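You operate a simulated robot arm through the tools that you are given. There is no shell and no other tool. Be economical: measure what you need, move in short steps, check, and stop when the job is done.

The job below is to be done with a simulated robot arm. You get a single attempt, and the scene is never put back.

JOB
Take the red cloth and put it on the top of the filling table. Fetch the mill screen from the top of the carton table and stand it on the top of the small packs bench. Put the measuring cylinder labelled "C" from the top of the packing table on the top of the carton table and the measuring cylinder labelled "A" on top of the silver tin there. Do these in any order. Set down upright: mill screen, measuring cylinder.

Only the result counts: the job must be done as asked and must still hold three seconds after the hand-in. Knocking over, shifting, dropping, spilling or breaking anything else fails it. Flat cloth is picked up by pressing the open fingertips on it (5 to 10 N) and closing them slowly along it; thin cloth reads only 2 to 8 mm in the jaws.

ROBOT AND FRAMES
A 7-joint arm with a two-finger parallel gripper on a trunk, on a base that drives. Base frame: it is fixed to the floor where the robot stands at the start and does not move with it; the origin is under the middle of the robot, x ahead of it, y to its left, z up; the surface under the hand at the start is at about z = 750. Lengths are in mm, angles in degrees, forces in N, time in s.
With the tool pointing down near the work surface it reaches from about 340 to 760 mm from the robot's upright axis, wherever it stands. Its first joint turns from -115.0 to 115.0 degrees. Places, roughly: measuring cylinder [-1250, 1750, 750]; tin [-1250, 1000, 750]; top of the carton table [500, 100, 800]; top of the filling table [-1400, 200, 800]; top of the small packs bench [1100, 4600, 800]. Payload 3.91 kg.
The tool frame sits at the grasp point between the pads (the TCP): z along the fingers, y along the line on which they close. The tips reach 30 mm beyond it. The gripper opens to 110 mm. The fingers are 20 mm wide and 10 mm thick; the gripper's body (48 by 112 mm) begins 55 mm behind the TCP.
Orientation is that of the tool frame in the base frame, as a unit quaternion [x, y, z, w]. With the fingers straight down and closing along the base's y, the tool's x points along the base's -x, its y along +y and its z along -z.

CONTROLS
- The arm moves only by the tool drive_tool. Its argument "commands" is text: rows parted by semicolons, each of 7 numbers parted by spaces: the closure, from 0 (fully open) to 1 (shut), then the shift along the tool's x, y, z in cm, then the turn, a rotation vector about the tool's x, y, z in degrees. In form: claw dx dy dz wx wy wz; .... A call has 1 to 12 rows; each row shifts and turns the commanded pose from where the row before left it, along the tool's axes as they then stand. A row lasts 0.2 s, in which the tool goes at most 50 mm and 8.6 degrees; a call with a longer step from one row to the next is refused whole, and so is a gripper value outside its range. Where a pose cannot be reached the arm comes as near as it can. A force on the tool above 40 N (or 10 N above the force at the start of the call, whichever is more), or a blocked arm, ends the call early, and 0.2 s more pass. The fingers move at their own pace (about 108 mm/s each) and stop on an object; they squeeze with about 28 N. The grip force told is the motor's: it shows also when the fingers shut on nothing. Time passes only in rows, and 0.2 s behind the last, so rows that do not move let the fingers close. It gives the time, the measured TCP pose, the force on the tool (base axes), the opening and the grip force at its end, in the units of the frame above (readings bear some noise), with the torque about the TCP (base axes, N m) and any sound that the robot's microphone picked up, and new pictures: "show" is both (left out), scene, wrist or none.
- Cameras (640 x 400 px; columns grow to the right, rows downward): "scene" is now at [-2.2, 154.1, 1546]; the picture's right is [0.10, -0.99, 0.00], its down [-0.88, -0.09, -0.46] and it looks along [0.46, 0.05, -0.89] (base axes); focal length 253 px, centre (320, 200). "wrist" rides on the gripper at [72, 17, -103] in the tool frame; the picture's right is [-0.23, 0.97, 0.00], its down [-0.76, -0.18, -0.62] and it looks along [-0.61, -0.14, 0.78] (tool axes); focal length 222 px, centre (320, 200).
- lift_body(by): slides the trunk up (or, below 0, down) by that many mm; the arm and the scene camera ride with it, the base frame stays. It gives what a move gives, with no picture.
- roll_base(legs): drives the robot by 1 to 6 legs, each [ahead, turn to the left] in mm and degrees, along the robot's own axes; the way and the turn of a leg run together, so that a leg with both is an arc; at most 1500 mm and 180 degrees a leg. The arm and the cameras ride along, it lands a little off, and it stops where it bumps. It gives what a move gives, and a new picture of the scene camera.
- turn_head(pan, tilt): turns the head with the scene camera to pan (to the left, within 155 degrees either way) and tilt (down, from -29 to 69), counted from straight ahead of the robot. It gives what a move gives, and a new picture of the scene camera.
- point_at(camera, pixels): for up to 12 pixels [column, row] of the newest picture of that camera ("zoom" is the newest enlarged one), the place [x, y, z] in the base frame of the surface seen there, good to about 3 mm, but the place of the scene camera against the robot may be out by one fixed shift of up to 12 mm in any direction. The clock stands still meanwhile.
- inspect(camera, box): a new picture of the part [left, top, right, bottom] of that camera's present view, enlarged. The clock stands still meanwhile.
- finish_job(): hands the job in; it is judged then, once.

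Work in short steps. Measure before you move; look again where a grasp or a placing could have gone wrong, and mend it. You have 110 turns and 260 pictures in all, those below and enlarged ones among them. Open the gripper and draw the arm clear of the work before you hand the job in, unless the task says otherwise; then end with one line.

The tools are called after "Call:" as name(argument=value, ...) on one line, values as JSON. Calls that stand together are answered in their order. drive_tool: Moves the arm, as the interface text tells. Its arguments: {"type":"object","properties":{"commands":{"type":"string"},"show":{"type":"string","enum":["both","scene","wrist","none"]}},"required":["commands"]} The other tools are called the same way: lift_body (by) slides the trunk up or down; roll_base (legs) drives the base; turn_head (pan, tilt) turns the head that bears the scene camera; point_at (camera, pixels) gives the place of the surface under pixels of a picture; inspect (camera, box) takes an enlarged picture of a part of a camera's view; finish_job () hands the job in.

At the start:

```text
t: 0.0
tool_pos: [313.5, 317.0, 1010.6]
tcp_rot: [-0.002, 1.0, 0.0, 0.0]
wrist_force: [-1.3, 0.6, -0.5]
wrist_torque: [0.04, 0.02, -0.02]
gripper_width: 110.1
grasp_force: 0.0
trunk travel left (down, up): [-675.0, 315.0]
robot x, y, heading: [4.4, -1.1, -0.0]
head pan, tilt: [5.9, 62.7]
```

scene: 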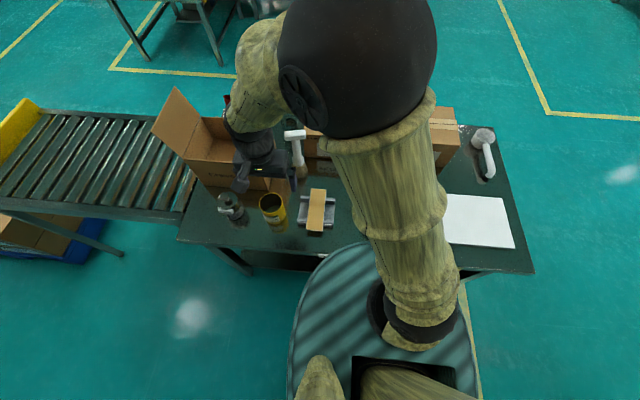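
wrist: 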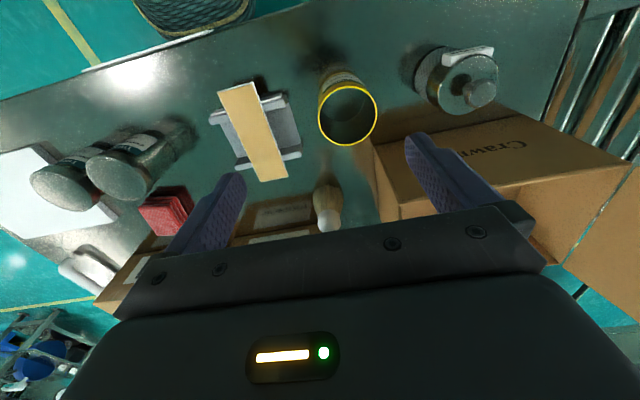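

The wrist picture shows a red folded thing near (165,210), two jars near (100,170), a yellow tin at (345,110). I enlarge both views.

Call:
inspect(camera="wrist", box=[0, 60, 320, 260])

Call:
inspect(camera="wrist", box=[200, 20, 520, 220])

Call:
inspect(camera="scene", box=[160, 80, 540, 300])

Call:
point_at(camera="wrist", pixels=[[165, 210], [160, 205], [60, 185], [125, 165], [345, 110], [255, 120], [480, 95], [325, 200], [150, 200], [190, 205]])

```text
2.00 times, centred on (160, 160) of wrist
```

zoom: 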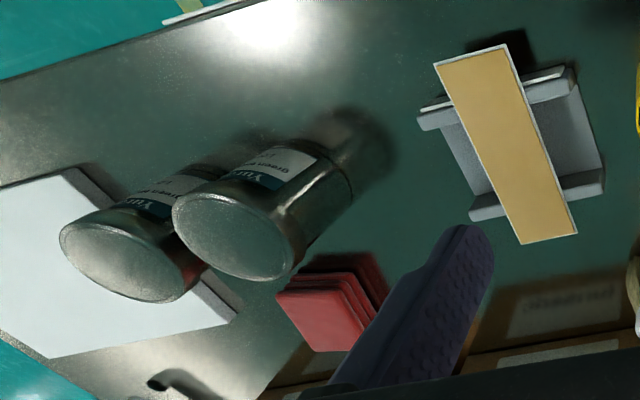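

```text
2.00 times, centred on (360, 120) of wrist
```

zoom: 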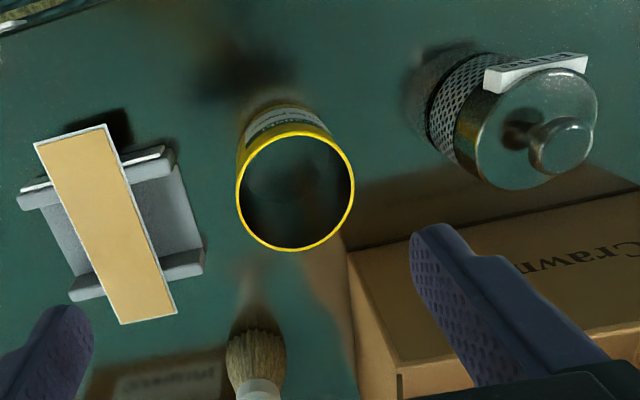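

```text
1.68 times, centred on (350, 190) of scene
```

zoom: 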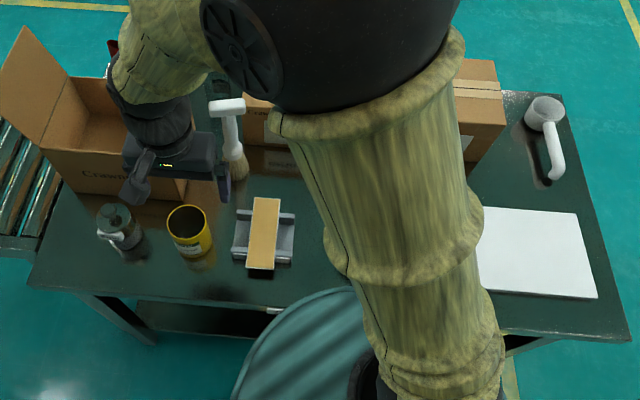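

```text
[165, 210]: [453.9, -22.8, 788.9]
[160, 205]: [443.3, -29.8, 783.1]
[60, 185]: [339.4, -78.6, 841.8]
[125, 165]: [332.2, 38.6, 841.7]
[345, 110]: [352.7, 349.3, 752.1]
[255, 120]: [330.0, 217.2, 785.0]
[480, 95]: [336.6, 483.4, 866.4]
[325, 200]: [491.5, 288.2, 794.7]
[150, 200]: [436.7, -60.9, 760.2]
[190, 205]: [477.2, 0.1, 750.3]
```

Mesh cylinder at wrist (455,95) has a tag; zoom it. Also turn the head to view other tables.

Call:
inspect(camera="wrist", box=[400, 30, 520, 120])

Call:
inspect(camera="wrist", box=[120, 170, 220, 250])

Call:
turn_head(pan=130, tilt=25)

```text
4.44 times, centred on (460, 75) of wrist
```

zoom: 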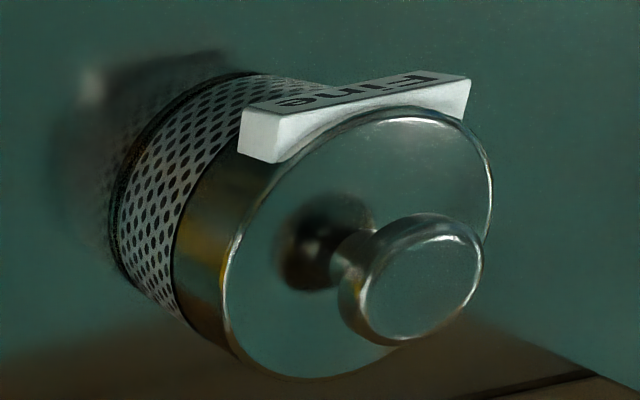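

```text
5.00 times, centred on (170, 210) of wrist
```

zoom: 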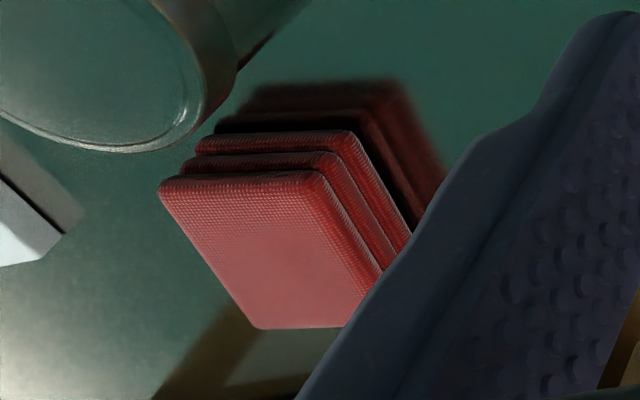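

```text
t: 2.0
tool_pos: [313.7, 317.6, 1009.6]
tcp_rot: [-0.001, 1.0, -0.001, -0.001]
wrist_force: [0.1, 0.5, -0.9]
wrist_torque: [0.0, -0.01, 0.0]
gripper_width: 110.1
grasp_force: 0.1
trunk travel left (down, up): [-675.0, 315.0]
robot x, y, heading: [-0.9, -0.3, 0.0]
head pan, tilt: [130.0, 25.0]
```

scene: 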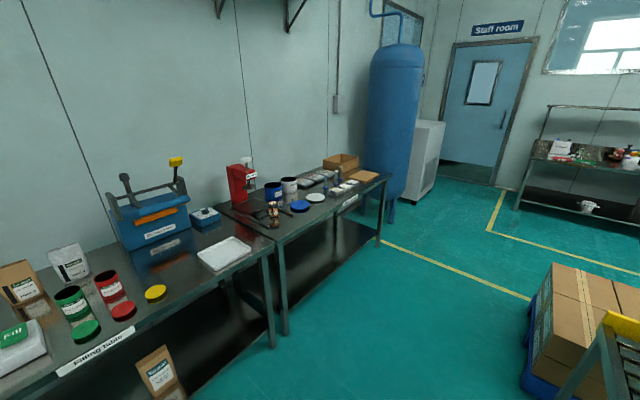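

Two tables are visible: filling table (left) and another (centre). I enlarge both and the far bench.

Call:
inspect(camera="scene", box=[200, 130, 400, 255])

Call:
inspect(camera="scene", box=[0, 150, 280, 400])

Call:
inspect(camera="scene", box=[500, 90, 640, 240])

Call:
turn_head(pan=75, tilt=20)

```text
3.20 times, centred on (300, 192) of scene
```

zoom: 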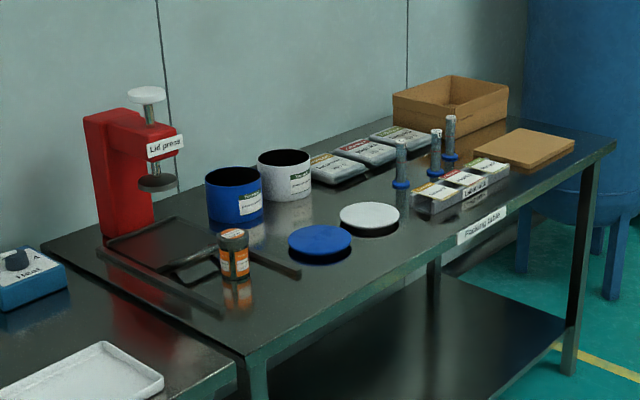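

```text
1.60 times, centred on (140, 275) of scene
```

zoom: 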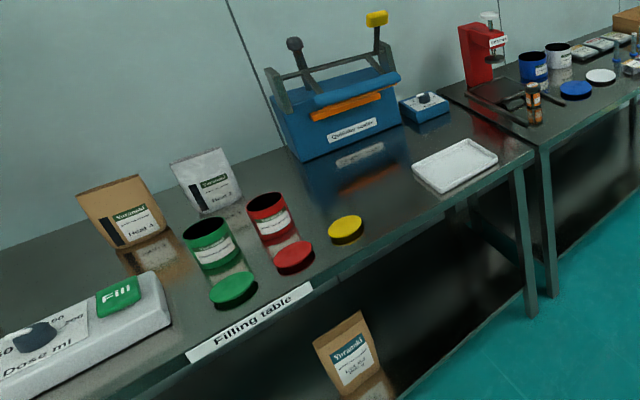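

```text
2.67 times, centred on (570, 165) of scene
```

zoom: 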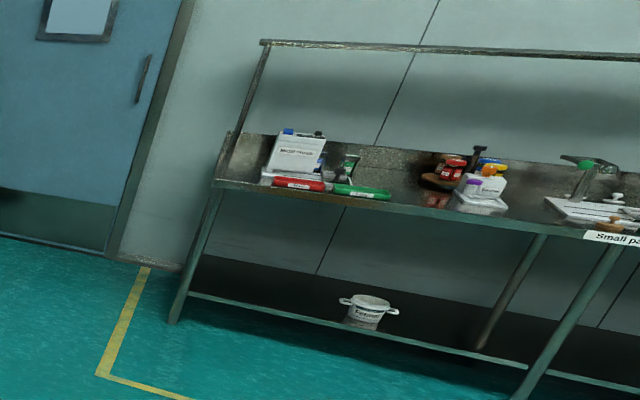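

```text
t: 3.3
tool_pos: [315.1, 318.2, 1009.3]
tcp_rot: [-0.002, 1.0, -0.001, 0.001]
wrist_force: [0.9, 0.2, 0.0]
wrist_torque: [0.01, -0.01, -0.02]
gripper_width: 110.0
grasp_force: 0.1
trunk travel left (down, up): [-675.0, 315.0]
robot x, y, heading: [2.7, -3.1, 0.0]
head pan, tilt: [75.0, 20.0]
```

scene: 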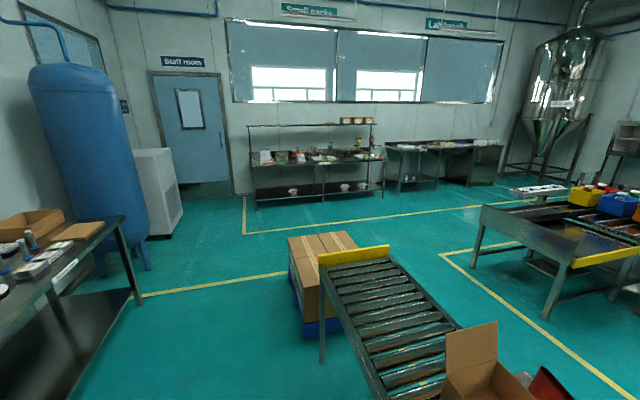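

A red patch shows at (545,385) behind the open carton; I look at that with the head tilted.

Call:
turn_head(pan=40, tilt=40)

Call:
turn_head(pan=-20, tilt=45)

Call:
turn_head(pan=-75, tilt=25)

Call:
turn_head(pan=-145, tilt=25)

Call:
turn_head(pan=155, tilt=40)

```text
t: 4.3
tool_pos: [313.8, 318.5, 1010.7]
tcp_rot: [-0.001, 1.0, 0.0, 0.0]
wrist_force: [0.3, 0.1, 0.3]
wrist_torque: [0.01, -0.03, 0.02]
gripper_width: 110.0
grasp_force: 0.0
trunk travel left (down, up): [-675.0, 315.0]
robot x, y, heading: [-1.6, -0.0, 0.0]
head pan, tilt: [40.0, 40.0]
```

scene: 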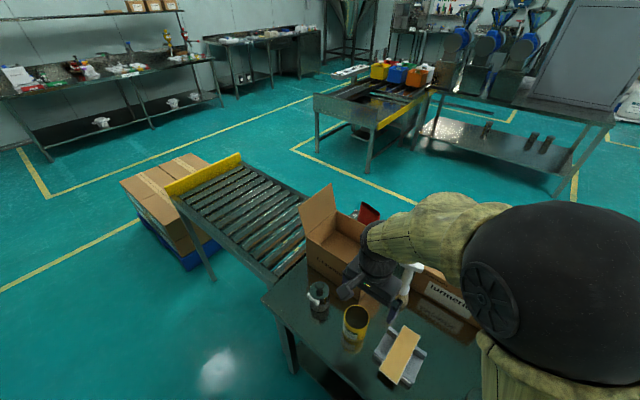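

```text
t: 5.6
tool_pos: [315.1, 318.0, 1011.5]
tcp_rot: [-0.002, 1.0, 0.0, 0.0]
wrist_force: [-0.1, -0.1, -1.0]
wrist_torque: [0.0, 0.02, -0.03]
gripper_width: 110.1
grasp_force: 0.1
trunk travel left (down, up): [-675.0, 315.0]
robot x, y, heading: [-1.7, -1.1, 0.0]
head pan, tilt: [-20.0, 45.0]
```

scene: 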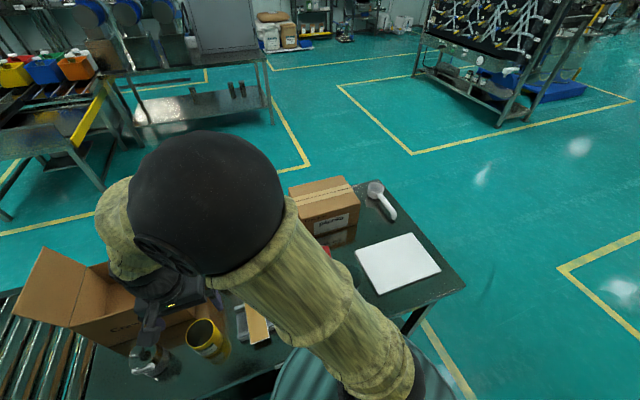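

```text
t: 6.8
tool_pos: [314.2, 317.6, 1009.4]
tcp_rot: [-0.001, 1.0, 0.0, 0.0]
wrist_force: [0.0, 0.1, -0.1]
wrist_torque: [-0.02, 0.02, -0.01]
gripper_width: 109.9
grasp_force: 0.2
trunk travel left (down, up): [-675.0, 315.0]
robot x, y, heading: [0.2, 3.2, 0.2]
head pan, tilt: [-75.0, 25.0]
```

scene: 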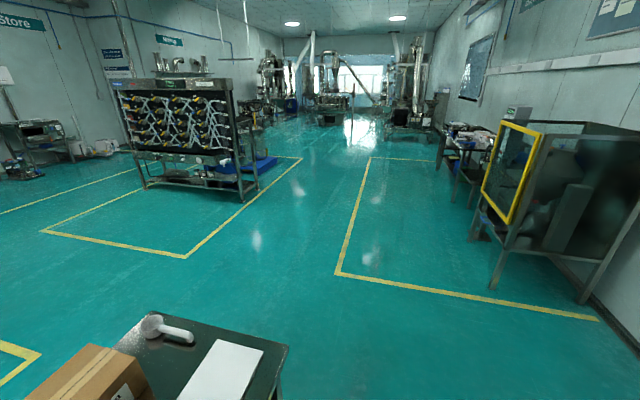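

```text
t: 8.2
tool_pos: [315.4, 318.5, 1009.9]
tcp_rot: [-0.002, 1.0, 0.0, 0.001]
wrist_force: [0.3, 0.0, 0.8]
wrist_torque: [0.01, -0.03, 0.0]
gripper_width: 110.1
grasp_force: 0.1
trunk travel left (down, up): [-675.0, 315.0]
robot x, y, heading: [1.6, -1.0, 0.1]
head pan, tilt: [-145.0, 25.0]
```

scene: 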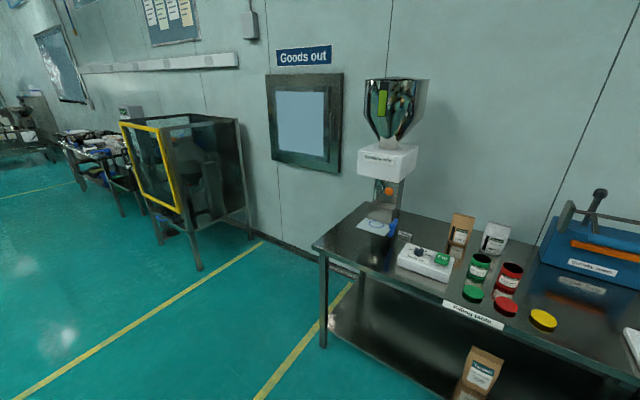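

```text
t: 12.3
tool_pos: [313.8, 317.6, 1010.4]
tcp_rot: [-0.002, 1.0, -0.001, 0.0]
wrist_force: [0.0, 0.1, -0.4]
wrist_torque: [0.0, 0.0, -0.02]
gripper_width: 110.1
grasp_force: 0.0
trunk travel left (down, up): [-675.0, 315.0]
robot x, y, heading: [-0.9, 3.6, -0.3]
head pan, tilt: [154.7, 40.0]
```

scene: 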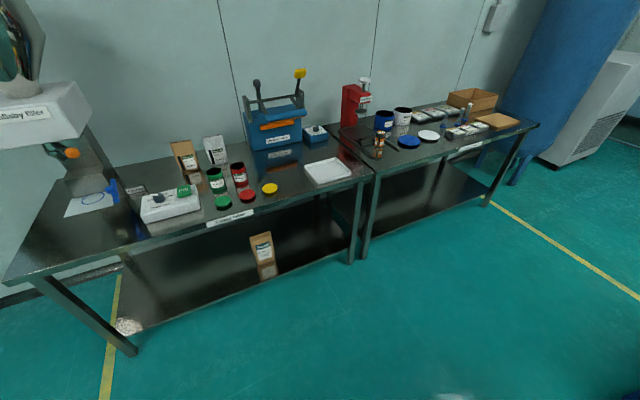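

The filling and packing tables lie behind the robot; the only cloth-like red thing is the folded stack near (453,-25). I move the hand over to see it well.

Call:
drive_tool(commands="0 0 -4.2 0 0 0 0;0 0 -4.2 0 0 0 0;0 0 -4.2 0 0 0 0;0 0 -4.2 0 0 0 0;0 0 -4.2 0 0 0 0;0 0 -4.2 0 0 0 0;0 0 -4.2 0 0 0 0;0 0 -4.2 0 0 0 0;0 0 0 0 0 0 0", show="wrist")

Call:
turn_head(pan=35, tilt=50)

```text
t: 14.3
tool_pos: [316.3, -18.0, 1009.0]
tcp_rot: [-0.003, 1.0, 0.0, 0.0]
wrist_force: [0.5, 0.7, -0.6]
wrist_torque: [0.03, 0.03, 0.0]
gripper_width: 110.0
grasp_force: 0.0
trunk travel left (down, up): [-675.0, 315.0]
robot x, y, heading: [1.9, 0.6, -0.1]
head pan, tilt: [154.7, 40.0]
```

wrist: 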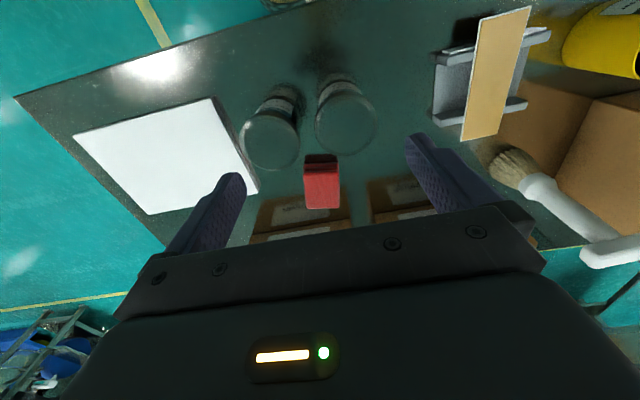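

```text
t: 16.3
tool_pos: [315.4, -17.8, 1009.0]
tcp_rot: [-0.002, 1.0, 0.0, 0.0]
wrist_force: [0.3, 0.0, -0.8]
wrist_torque: [-0.01, -0.01, -0.02]
gripper_width: 110.0
grasp_force: 0.0
trunk travel left (down, up): [-675.0, 315.0]
robot x, y, heading: [-0.5, -0.8, -0.1]
head pan, tilt: [35.0, 50.0]
```

scene: 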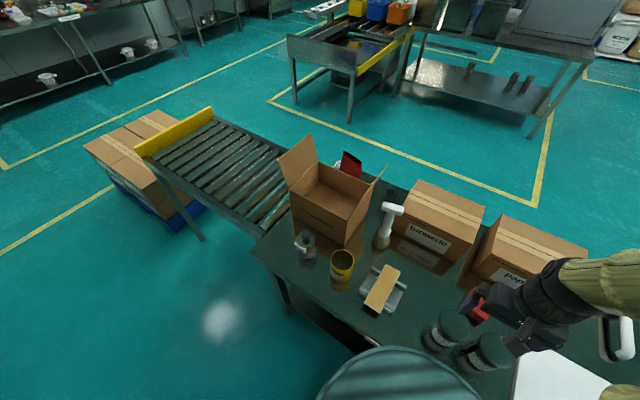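

I enlarge the red object behind the carton, the cylinders beneath, and the folded red stack.

Call:
inspect(camera="scene", box=[260, 120, 420, 220])

Call:
inspect(camera="wrist", box=[220, 60, 420, 220])

Call:
inspect(camera="scene", box=[400, 270, 560, 390])

Call:
point_at(camera="wrist", pixels=[[305, 172], [339, 171], [340, 207], [306, 208], [305, 160], [335, 155], [322, 190], [270, 140], [345, 120], [380, 200], [350, 200]])

```text
4.00 times, centred on (340, 170) of scene
```

zoom: 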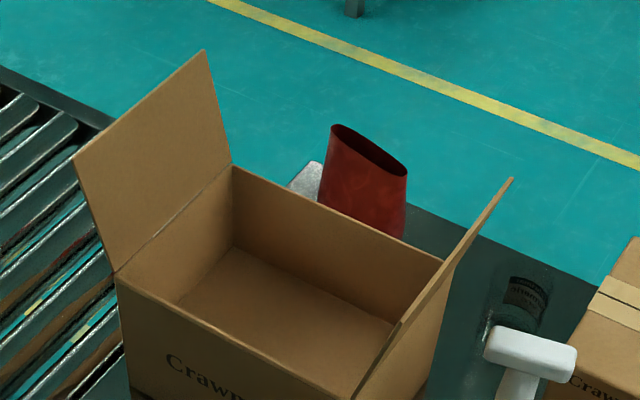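

```text
2.50 times, centred on (320, 140) of wrist
```

zoom: 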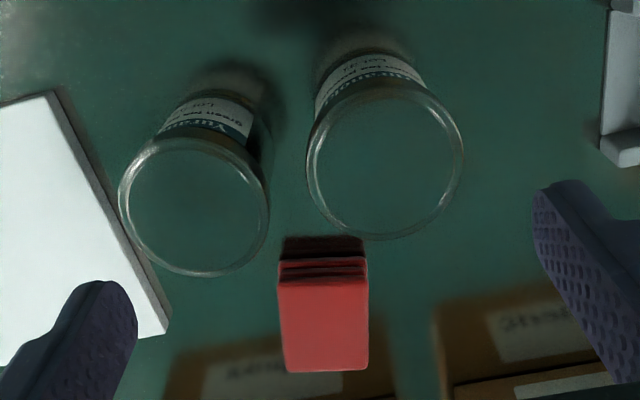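

```text
3.33 times, centred on (480, 330) of scene
```

zoom: 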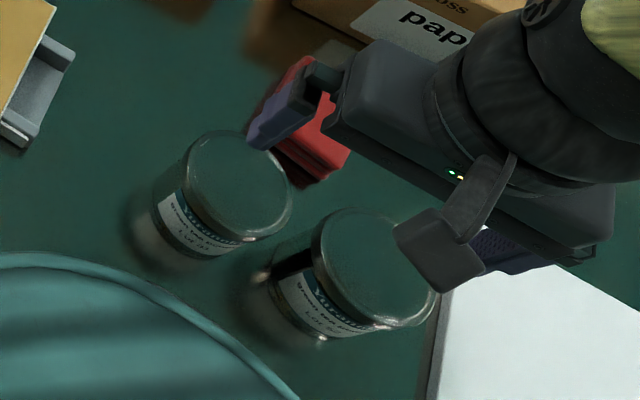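

```text
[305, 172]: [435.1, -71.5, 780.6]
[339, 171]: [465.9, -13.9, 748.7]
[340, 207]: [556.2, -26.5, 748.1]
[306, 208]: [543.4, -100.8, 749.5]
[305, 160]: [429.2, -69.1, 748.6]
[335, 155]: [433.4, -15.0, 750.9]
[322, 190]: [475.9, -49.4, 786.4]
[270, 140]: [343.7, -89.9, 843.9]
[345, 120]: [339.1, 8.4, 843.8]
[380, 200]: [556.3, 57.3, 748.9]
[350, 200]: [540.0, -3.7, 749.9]
```

The red stack appears as a folded cloth, about 55 mm wide in y, top z≈787. I measure just inside its corners.

Call:
point_at(camera="wrist", pixels=[[306, 178], [337, 176], [337, 203], [309, 206], [322, 178], [322, 204], [306, 190], [337, 190]])

```text
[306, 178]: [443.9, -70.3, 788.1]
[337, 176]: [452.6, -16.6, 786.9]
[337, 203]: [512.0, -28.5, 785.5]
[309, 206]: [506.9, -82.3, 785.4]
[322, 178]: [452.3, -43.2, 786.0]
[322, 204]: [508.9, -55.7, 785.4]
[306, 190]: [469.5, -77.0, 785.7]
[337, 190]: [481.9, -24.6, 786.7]
```

Cloth centre (479,-50), long side turned -11°. I move above it, turn 11°, and lower partly.

Call:
drive_tool(commands="0 -4.1 -0.8 0 0 0 0;0 -4.1 -0.8 0 0 0 0;0 -4.1 -0.8 0 0 0 0;0 -4.1 -0.8 0 0 0 0;0 0 0 0 0 0 5.5;0 0 0 0 0 0 5.5;0 0 0 4.5 0 0 0;0 0 0 4.5 0 0 0;0 0 0 4.5 0 0 0;0 0 0 2 0 0 0;0 0 0 0 0 0 0", show="wrist")

```text
t: 18.7
tool_pos: [479.7, -49.1, 856.0]
tcp_rot: [0.095, 0.996, 0.0, 0.0]
wrist_force: [-0.2, 0.5, 0.0]
wrist_torque: [-0.01, 0.01, 0.0]
gripper_width: 110.2
grasp_force: 0.1
trunk travel left (down, up): [-675.0, 315.0]
robot x, y, heading: [0.2, 4.9, 0.1]
head pan, tilt: [35.0, 50.0]
```

wrist: 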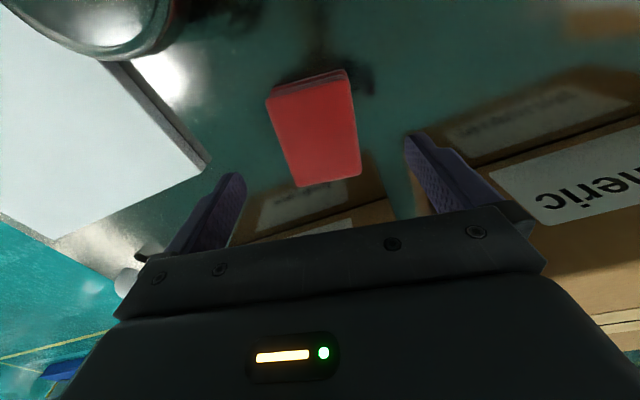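

I check the cloth's alignment from the closer view.

Call:
point_at(camera="wrist", pixels=[[273, 104], [345, 84], [356, 170], [303, 180], [310, 140], [220, 200], [420, 160]])

```text
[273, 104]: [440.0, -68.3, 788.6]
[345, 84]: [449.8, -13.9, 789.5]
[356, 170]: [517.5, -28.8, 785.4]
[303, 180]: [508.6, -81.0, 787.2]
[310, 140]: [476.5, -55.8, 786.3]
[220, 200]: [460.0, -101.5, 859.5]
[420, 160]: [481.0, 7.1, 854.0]
```

Aligned. I lower 7 cm and close.

Call:
drive_tool(commands="0 0 0 3.5 0 0 0;0 0 0 3.4 0 0 0;0 0 0 0 0 0 0;0.5 0 0 0 0 0 0;1 0 0 0 0 0 0;1 0 0 0 0 0 0;1 0 0 0 0 0 0;1 0 0 0 0 0 0", show="wrist")

```text
t: 20.5
tool_pos: [480.1, -47.9, 786.8]
tcp_rot: [0.094, 0.996, 0.0, 0.0]
wrist_force: [-0.1, 0.3, 0.2]
wrist_torque: [-0.05, -0.01, -0.03]
gripper_width: 65.6
grasp_force: 28.0
trunk travel left (down, up): [-675.0, 315.0]
robot x, y, heading: [4.9, 1.9, 0.0]
head pan, tilt: [35.0, 50.0]
```

wrist: 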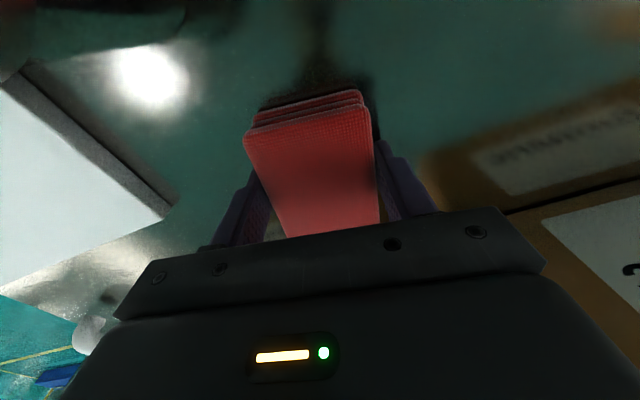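

Held at 65.6 mm with 28 N. I lift straight up and look.

Call:
drive_tool(commands="1 0 0 -2 0 0 0;1 0 0 -3 0 0 0;1 0 0 -4 0 0 0;1 0 0 -4 0 0 0;1 0 0 -4 0 0 0;1 0 0 -4 0 0 0;1 0 0 -4 0 0 0;1 0 0 0 0 0 0")

```text
t: 22.3
tool_pos: [481.2, -49.3, 1035.9]
tcp_rot: [0.094, 0.996, 0.0, 0.0]
wrist_force: [-0.6, -0.5, -0.3]
wrist_torque: [-0.01, 0.04, 0.01]
gripper_width: 65.3
grasp_force: 27.9
trunk travel left (down, up): [-675.0, 315.0]
robot x, y, heading: [-2.0, 1.9, 0.0]
head pan, tilt: [35.0, 50.0]
```

scene: 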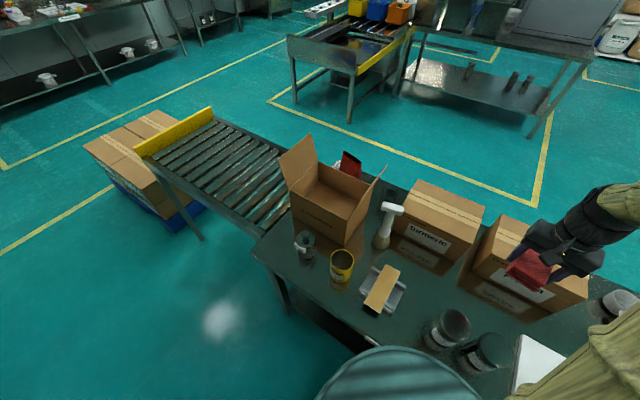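
wrist: 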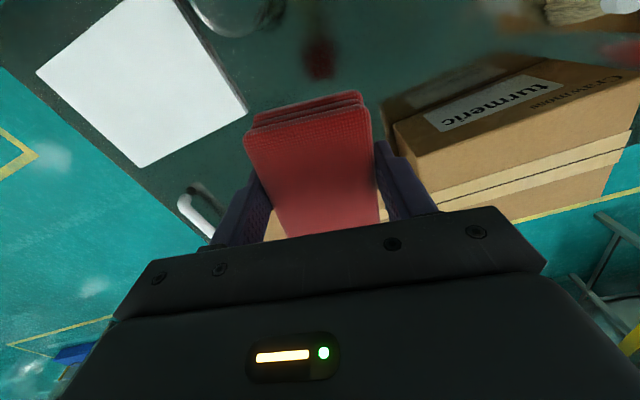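

The cloth holds. I back off 250 mm and turn around to face the filling table.

Call:
roll_base(legs=[[-250, 0], [0, -90], [0, -90]])

Call:
turn_head(pan=0, tilt=35)

```text
t: 35.4
tool_pos: [-730.5, 40.2, 1034.7]
tcp_rot: [0.996, -0.086, 0.0, 0.0]
wrist_force: [0.6, -0.1, -0.8]
wrist_torque: [0.01, -0.01, -0.03]
gripper_width: 65.4
grasp_force: 28.0
trunk travel left (down, up): [-675.0, 315.0]
robot x, y, heading: [-251.7, 0.1, -178.9]
head pan, tilt: [35.0, 50.0]
```

scene: 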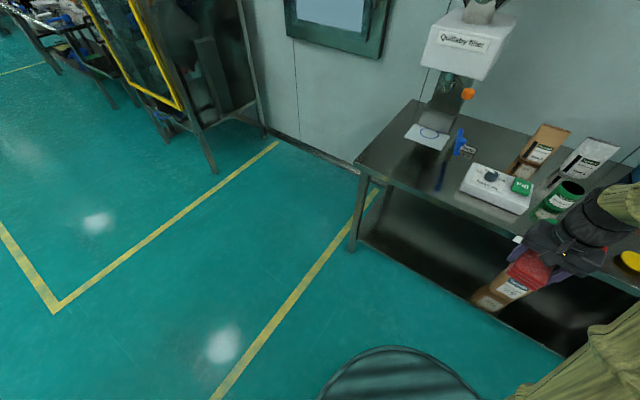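

```text
t: 36.4
tool_pos: [-733.1, 41.0, 1035.6]
tcp_rot: [0.996, -0.086, 0.0, 0.0]
wrist_force: [0.1, -0.4, -0.9]
wrist_torque: [0.03, -0.05, 0.0]
gripper_width: 65.4
grasp_force: 28.0
trunk travel left (down, up): [-675.0, 315.0]
robot x, y, heading: [-249.7, 1.0, -179.0]
head pan, tilt: [0.0, 35.0]
```

scene: 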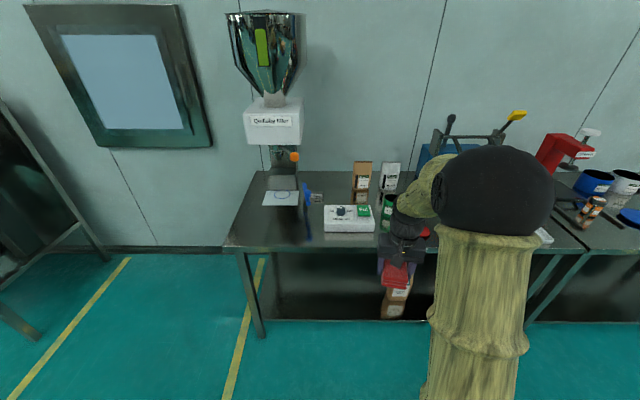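

I measure the table's front edge and the free left front area near (265,225).

Call:
point_at(camera="scene", pixels=[[230, 240], [265, 225], [290, 240], [340, 240], [280, 198], [350, 215], [325, 225], [308, 232], [275, 212], [295, 225]])

Call:
inspect(camera="scene", box=[220, 150, 440, 290])

Call:
turn_head(pan=-40, tilt=35)

```text
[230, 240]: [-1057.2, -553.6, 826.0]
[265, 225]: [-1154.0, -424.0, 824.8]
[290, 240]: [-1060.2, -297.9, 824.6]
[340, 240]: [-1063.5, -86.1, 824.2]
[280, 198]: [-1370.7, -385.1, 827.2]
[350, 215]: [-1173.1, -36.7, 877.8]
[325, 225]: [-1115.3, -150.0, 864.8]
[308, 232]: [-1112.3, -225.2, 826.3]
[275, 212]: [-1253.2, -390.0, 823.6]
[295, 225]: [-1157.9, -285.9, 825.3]
```

```text
2.86 times, centred on (330, 220) of scene
```

zoom: 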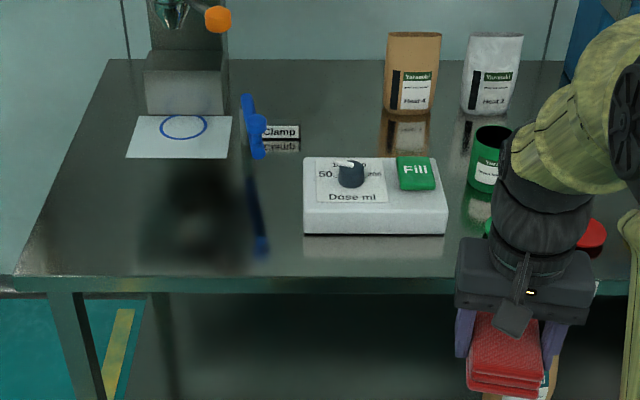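

```text
t: 37.5
tool_pos: [-732.7, 39.8, 1035.5]
tcp_rot: [0.996, -0.084, 0.0, -0.001]
wrist_force: [-1.3, -0.2, -0.8]
wrist_torque: [0.0, -0.02, 0.0]
gripper_width: 65.5
grasp_force: 28.2
trunk travel left (down, up): [-675.0, 315.0]
robot x, y, heading: [-249.6, -4.5, -179.0]
head pan, tilt: [-40.0, 35.0]
```

scene: 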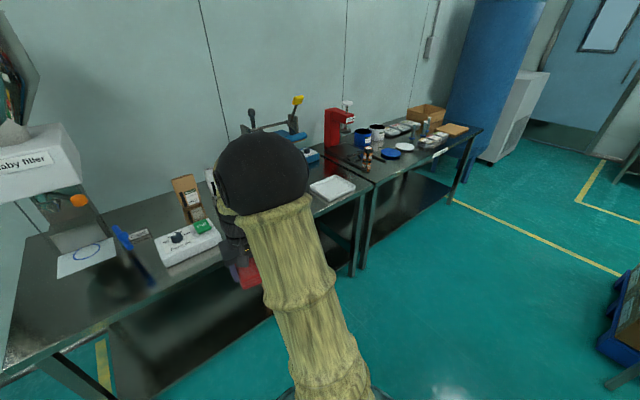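

The area around (-1150,-380), z≈825, is free. I drive 400 ahead, then swing the hand there at height.

Call:
roll_base(legs=[[400, -1]])

Call:
drive_tool(commands="1 0.5 4.1 0 0 0 0;1 0.5 4.1 0 0 0 0;1 0.5 4.1 0 0 0 0;1 0.5 4.1 0 0 0 0;1 0.5 4.1 0 0 0 0;1 0.5 4.1 0 0 0 0;1 0.5 4.1 0 0 0 0;1 0.5 4.1 0 0 0 0;1 0.5 4.1 0 0 0 0;1 0.5 4.1 0 0 0 0;1 0 0 0 0 0 0", show="wrist")

Call:
turn_head(pan=20, tilt=50)

```text
t: 40.4
tool_pos: [-1139.7, 43.3, 1035.5]
tcp_rot: [0.996, -0.093, 0.0, -0.001]
wrist_force: [-0.3, -0.7, -0.8]
wrist_torque: [-0.02, 0.01, 0.02]
gripper_width: 65.2
grasp_force: 27.9
trunk travel left (down, up): [-675.0, 315.0]
robot x, y, heading: [-660.7, -5.0, -179.7]
head pan, tilt: [-40.0, 35.0]
```

scene: 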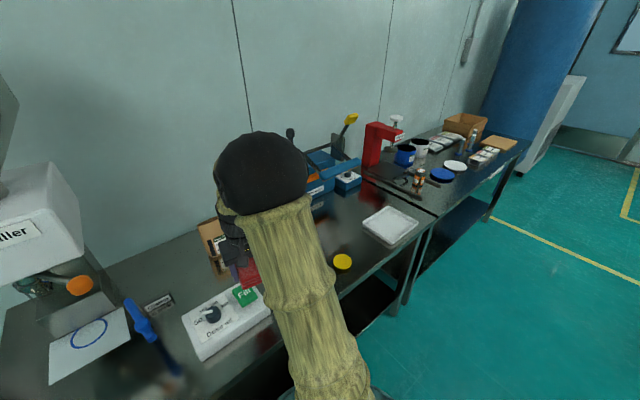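

```text
t: 42.8
tool_pos: [-1165.3, -369.9, 1036.3]
tcp_rot: [0.996, -0.093, 0.0, -0.001]
wrist_force: [-0.6, 0.7, -1.6]
wrist_torque: [0.06, -0.02, 0.01]
gripper_width: 65.6
grasp_force: 28.0
trunk travel left (down, up): [-675.0, 315.0]
robot x, y, heading: [-659.4, -3.5, -179.7]
head pan, tilt: [-40.0, 35.0]
```

wrist: 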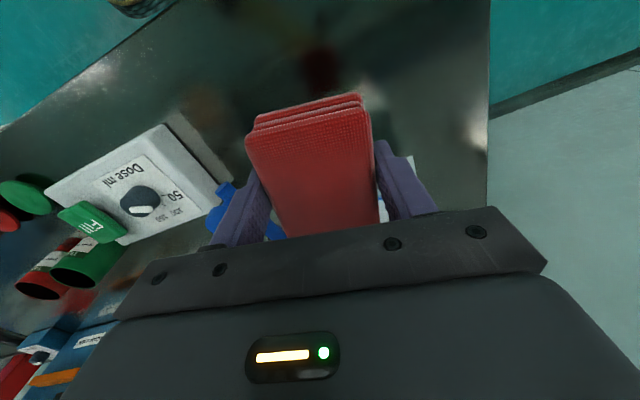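

```text
t: 44.1
tool_pos: [-1166.7, -369.4, 1035.3]
tcp_rot: [0.996, -0.094, 0.0, 0.0]
wrist_force: [-0.4, 0.2, -0.2]
wrist_torque: [0.0, 0.0, 0.01]
gripper_width: 65.2
grasp_force: 28.0
trunk travel left (down, up): [-675.0, 315.0]
robot x, y, heading: [-662.3, -4.0, -179.8]
head pan, tilt: [20.0, 50.0]
```

scene: 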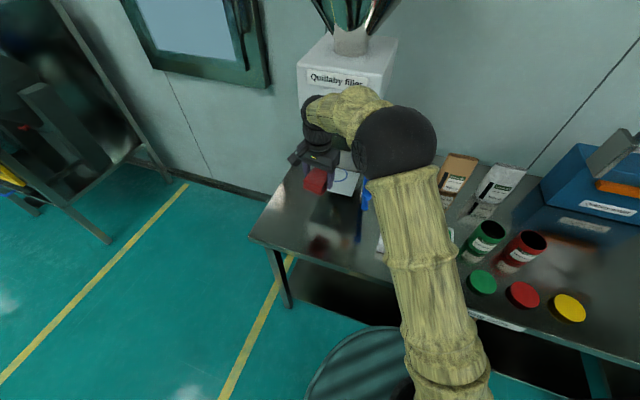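

I measure the table height with the wrist camera before lowering.

Call:
point_at(camera="wrist", pixels=[[320, 70], [430, 110], [230, 100], [400, 60], [225, 205], [420, 175]])

```text
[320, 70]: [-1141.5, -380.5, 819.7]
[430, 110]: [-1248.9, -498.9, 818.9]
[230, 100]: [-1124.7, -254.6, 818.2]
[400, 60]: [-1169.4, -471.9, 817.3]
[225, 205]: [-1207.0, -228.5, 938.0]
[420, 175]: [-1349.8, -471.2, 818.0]
```

Table z≈818, so release TCP ≈857. I lower 17.8 cm, slow at the end, then open.

Call:
drive_tool(commands="1 0 0 4.5 0 0 0;1 0 0 4.5 0 0 0;1 0 0 4 0 0 0;1 0 0 3 0 0 0;1 0 0 1 0 0 0;1 0 0 0.8 0 0 0;1 0 0 0 0 0 0", show="wrist")

```text
t: 45.7
tool_pos: [-1165.8, -369.2, 856.3]
tcp_rot: [0.996, -0.093, 0.0, -0.001]
wrist_force: [0.0, -0.2, -0.5]
wrist_torque: [0.01, -0.01, -0.02]
gripper_width: 65.2
grasp_force: 28.4
trunk travel left (down, up): [-675.0, 315.0]
robot x, y, heading: [-662.0, -3.7, -179.8]
head pan, tilt: [20.0, 50.0]
```

wrist: 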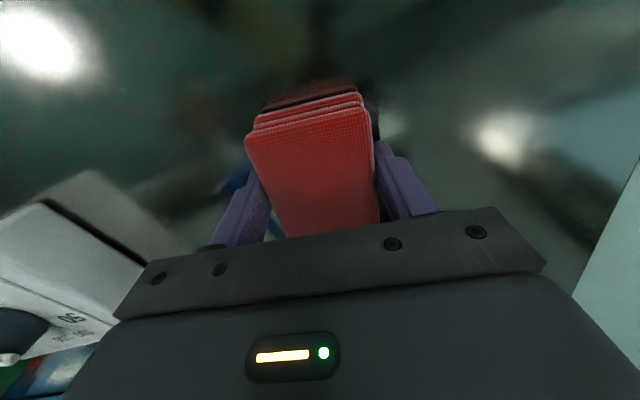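

No contact yet; I creep 2 mm more, then open.

Call:
drive_tool(commands="1 0 0 0.2 0 0 0;1 0 0 0 0 0 0;0.6 0 0 0 0 0 0;0 0 0 0 0 0 0;0 0 0 0 0 0 0;0 0 0 0 0 0 0;0 0 0 -3 0 0 0;0 0 0 -4.5 0 0 0;0 0 0 -4.5 0 0 0;0 0 0 -4.5 0 0 0;0 0 0 0 0 0 0", show="wrist")

```text
t: 48.1
tool_pos: [-1166.6, -369.3, 1021.4]
tcp_rot: [0.996, -0.093, 0.0, 0.001]
wrist_force: [0.1, -0.5, -0.4]
wrist_torque: [-0.01, -0.03, 0.0]
gripper_width: 109.8
grasp_force: 0.0
trunk travel left (down, up): [-675.0, 315.0]
robot x, y, heading: [-656.3, -4.2, -180.0]
head pan, tilt: [20.0, 50.0]
```

wrist: 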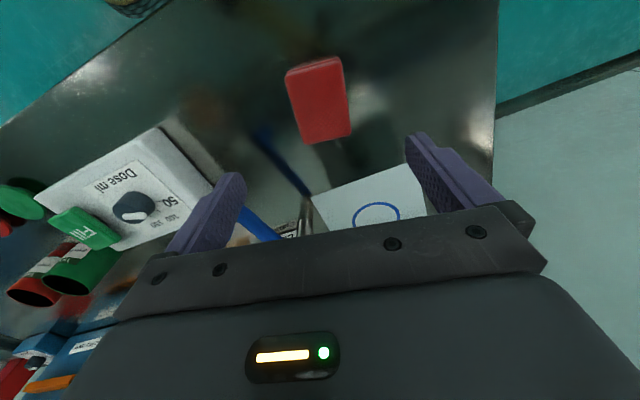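

The cloth lies flat at rest on the filling table. I draw the arm back to the front, then drive towards the packing table.

Call:
drive_tool(commands="0 0.1 -4.16 0 0 0 0;0 0.1 -4.16 0 0 0 0;0 0.1 -4.16 0 0 0 0;0 0.1 -4.16 0 0 0 0;0 0.1 -4.16 0 0 0 0;0 0.1 -4.16 0 0 0 0;0 0.1 -4.16 0 0 0 0;0 0.1 -4.16 0 0 0 0;0 0.1 -4.16 0 0 0 0;0 0 0 0 0 0 -5.5;0 0 0 0 0 0 -5.5", show="none")

Call:
roll_base(legs=[[-300, 0], [0, -90], [1400, 0], [0, 90]])

Call:
turn_head(pan=15, tilt=35)

```text
t: 50.5
tool_pos: [-1087.7, -1.7, 1020.7]
tcp_rot: [1.0, 0.003, 0.0, 0.001]
wrist_force: [0.0, -0.3, -0.4]
wrist_torque: [0.01, -0.01, -0.02]
gripper_width: 110.1
grasp_force: 0.1
trunk travel left (down, up): [-675.0, 315.0]
robot x, y, heading: [-661.2, -3.2, -180.0]
head pan, tilt: [20.0, 50.0]
```

```text
t: 71.6
tool_pos: [-782.8, 1399.4, 1021.3]
tcp_rot: [1.0, -0.005, 0.0, 0.0]
wrist_force: [0.1, 0.3, 0.2]
wrist_torque: [0.0, 0.01, 0.0]
gripper_width: 109.9
grasp_force: 0.1
trunk travel left (down, up): [-675.0, 315.0]
robot x, y, heading: [-355.1, 1388.9, 179.3]
head pan, tilt: [20.0, 50.0]
```

scene: 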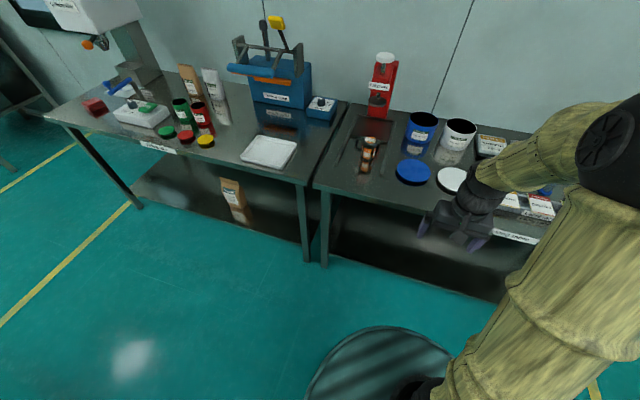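

```text
t: 72.4
tool_pos: [-782.1, 1400.6, 1020.9]
tcp_rot: [1.0, -0.004, 0.0, 0.001]
wrist_force: [0.2, 0.5, 0.4]
wrist_torque: [0.01, -0.01, 0.04]
gripper_width: 110.0
grasp_force: 0.1
trunk travel left (down, up): [-675.0, 315.0]
robot x, y, heading: [-355.2, 1388.5, 179.4]
head pan, tilt: [15.0, 35.0]
```

scene: 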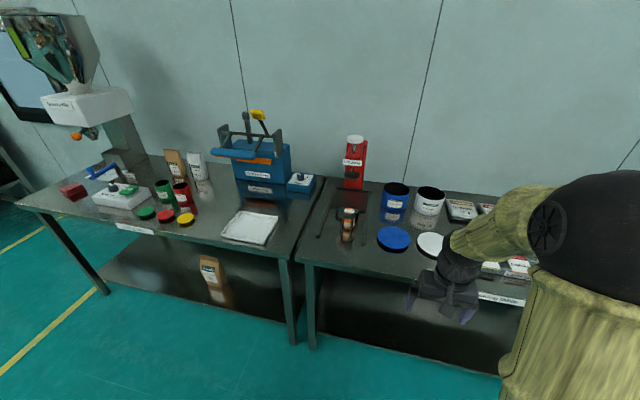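

I measure the tins, lids and table here.

Call:
inspect(camera="scene", box=[300, 120, 520, 300])

Call:
point_at(camera="scene", pixels=[[396, 191], [395, 205], [430, 193], [428, 207], [393, 238], [430, 245], [348, 215], [348, 225], [354, 170], [410, 262]])

Call:
turn_head(pan=-40, tilt=40)

```text
2.22 times, centred on (410, 210) of scene
```

zoom: 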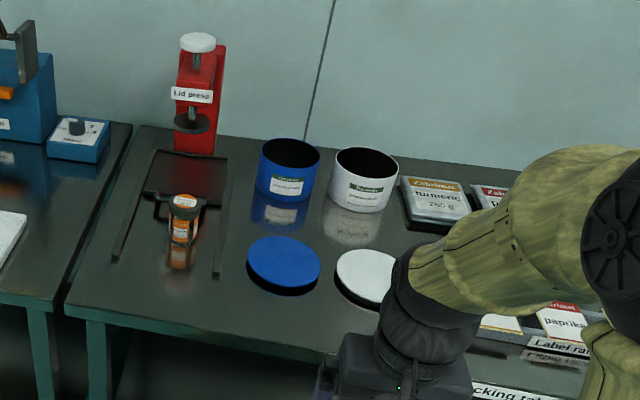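

```text
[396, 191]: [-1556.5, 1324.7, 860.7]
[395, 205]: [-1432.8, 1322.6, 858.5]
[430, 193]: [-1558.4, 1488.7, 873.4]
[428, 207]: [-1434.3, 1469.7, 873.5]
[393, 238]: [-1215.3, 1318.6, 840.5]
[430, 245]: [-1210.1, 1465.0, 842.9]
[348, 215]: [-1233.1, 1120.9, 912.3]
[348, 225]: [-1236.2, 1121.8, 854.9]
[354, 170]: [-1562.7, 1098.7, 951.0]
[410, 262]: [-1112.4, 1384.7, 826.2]
```

```text
t: 73.6
tool_pos: [-782.9, 1399.6, 1021.2]
tcp_rot: [1.0, -0.004, 0.0, 0.0]
wrist_force: [0.6, 0.6, 0.4]
wrist_torque: [0.0, 0.02, -0.01]
gripper_width: 109.9
grasp_force: 0.0
trunk travel left (down, up): [-675.0, 315.0]
robot x, y, heading: [-351.6, 1387.0, 179.3]
head pan, tilt: [-40.0, 40.0]
```

scene: 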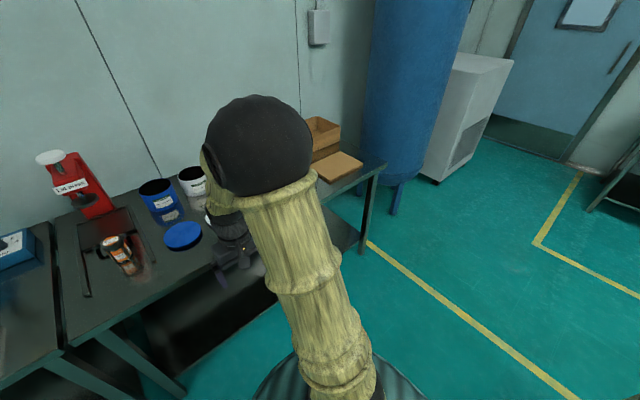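

The object at (-1234,1121) matches the rough tin place. I look at it closer, and find the cylinders from a different head pose.

Call:
inspect(camera="scene", box=[70, 210, 170, 290])

Call:
inspect(camera="scene", box=[130, 150, 370, 300])

Call:
drive_tool(commands="0 0 -4 0 0 0 0;0 0 -4 0 0 0 0;0 0 -4 0 0 0 0;0 0 -4 0 0 0 0;0 0 -4 0 0 0 0;0 0 -4 0 0 0 0;0 0 -4 0 0 0 0;0 0 0 0 0 0 0")

```text
5.00 times, centred on (120, 250) of scene
```

zoom: 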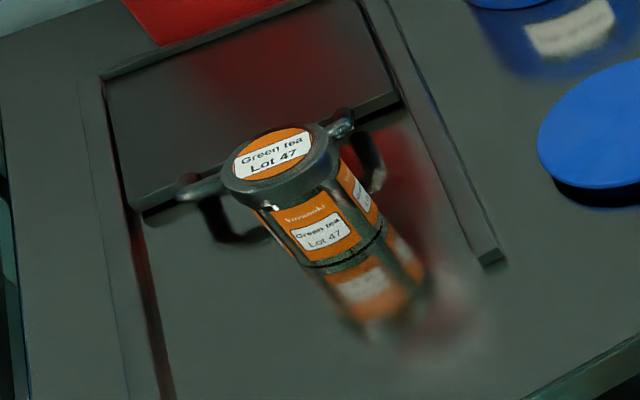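

```text
2.67 times, centred on (250, 225) of scene
```

zoom: 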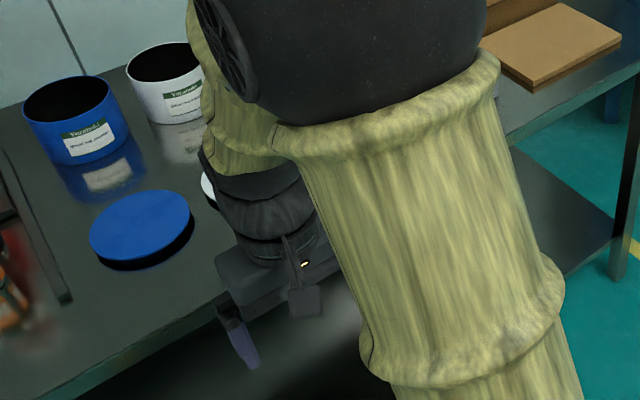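

```text
t: 75.4
tool_pos: [-779.0, 1680.3, 1020.5]
tcp_rot: [1.0, -0.004, 0.001, 0.0]
wrist_force: [0.0, 0.2, 0.2]
wrist_torque: [-0.02, 0.01, -0.01]
gripper_width: 110.3
grasp_force: 0.1
trunk travel left (down, up): [-675.0, 315.0]
robot x, y, heading: [-351.0, 1391.0, 179.2]
head pan, tilt: [-40.0, 40.0]
```

scene: 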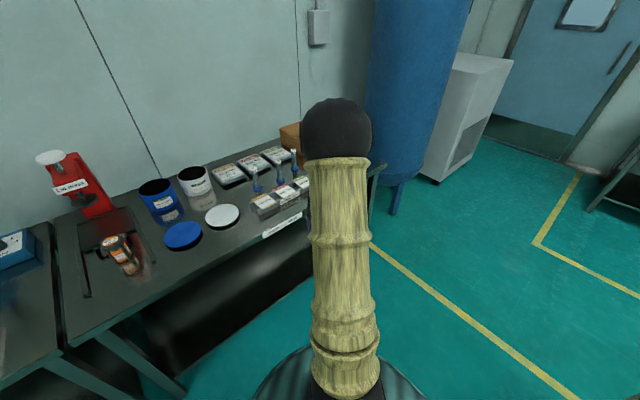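
wrist: 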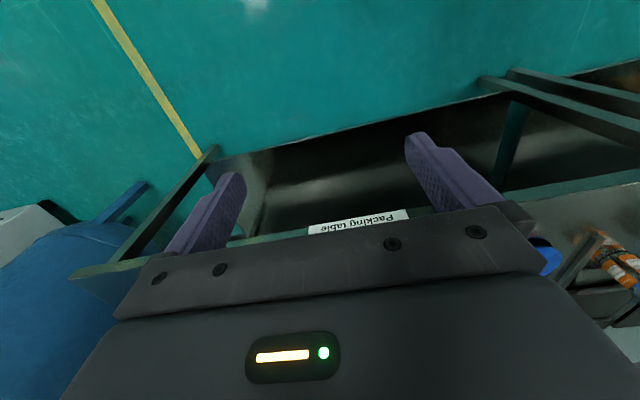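

Cylinders are now visible around (257,180), (280,175), (294,158). I zoom and measure.

Call:
inspect(camera="scene", box=[235, 130, 325, 230])

Call:
point_at(camera="scene", pixels=[[256, 178], [281, 172], [294, 160], [257, 189], [281, 183], [265, 200], [296, 182], [230, 173]])

```text
4.00 times, centred on (280, 180) of scene
```

zoom: 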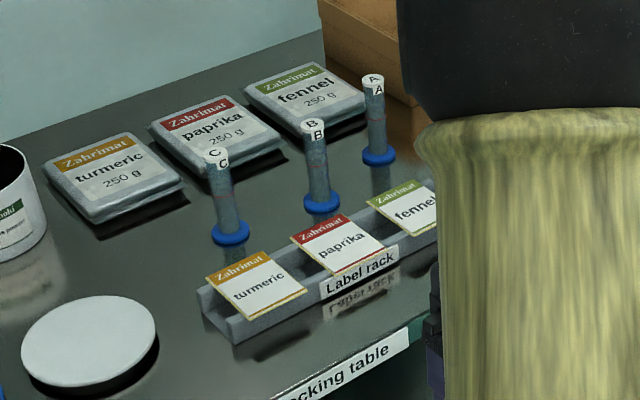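

```text
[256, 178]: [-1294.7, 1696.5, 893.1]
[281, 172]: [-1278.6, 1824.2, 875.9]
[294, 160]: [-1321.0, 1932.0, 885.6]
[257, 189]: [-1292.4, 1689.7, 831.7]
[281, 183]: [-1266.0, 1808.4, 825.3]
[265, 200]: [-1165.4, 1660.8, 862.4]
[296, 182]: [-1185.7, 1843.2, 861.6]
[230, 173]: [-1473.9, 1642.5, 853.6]
```

C≈(-1290,1695), B≈(-1268,1815), A≈(-1320,1930). I drive to stand in front of them at about (-690,1850).

Call:
roll_base(legs=[[0, -89.3], [460, 0], [0, 90], [340, 0]])

Call:
turn_head(pan=0, tilt=45)

```text
t: 91.7
tool_pos: [-1130.0, 2121.0, 1020.5]
tcp_rot: [1.0, 0.008, 0.0, -0.001]
wrist_force: [-0.6, 1.1, -0.2]
wrist_torque: [0.0, -0.01, 0.02]
gripper_width: 110.1
grasp_force: 0.1
trunk travel left (down, up): [-675.0, 315.0]
robot x, y, heading: [-698.0, 1843.7, -179.0]
head pan, tilt: [-40.0, 40.0]
```

scene: 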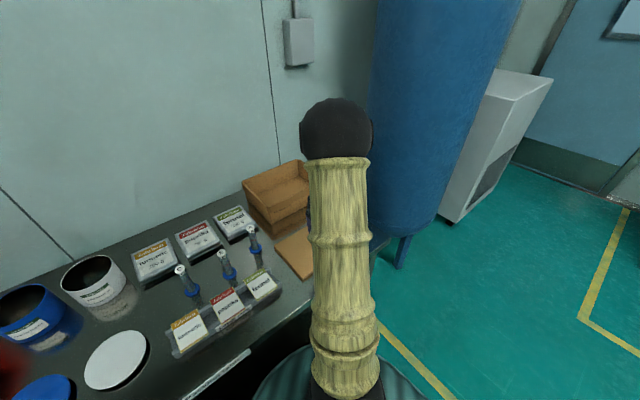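

```text
t: 92.8
tool_pos: [-1130.4, 2121.0, 1019.3]
tcp_rot: [1.0, 0.009, 0.0, 0.0]
wrist_force: [0.7, -0.2, 0.3]
wrist_torque: [0.04, -0.01, 0.02]
gripper_width: 109.6
grasp_force: 0.0
trunk travel left (down, up): [-675.0, 315.0]
robot x, y, heading: [-700.9, 1841.5, -179.2]
head pan, tilt: [0.0, 45.0]
```

scene: 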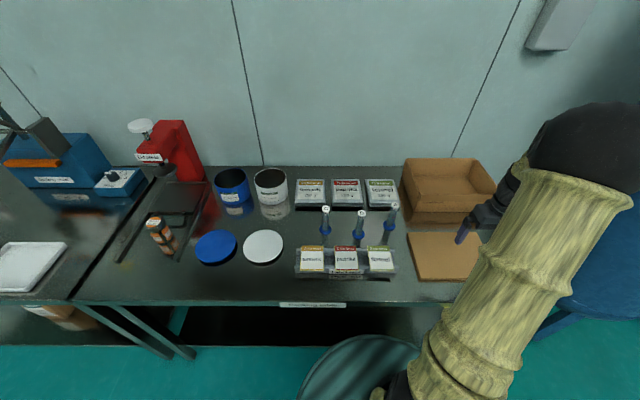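

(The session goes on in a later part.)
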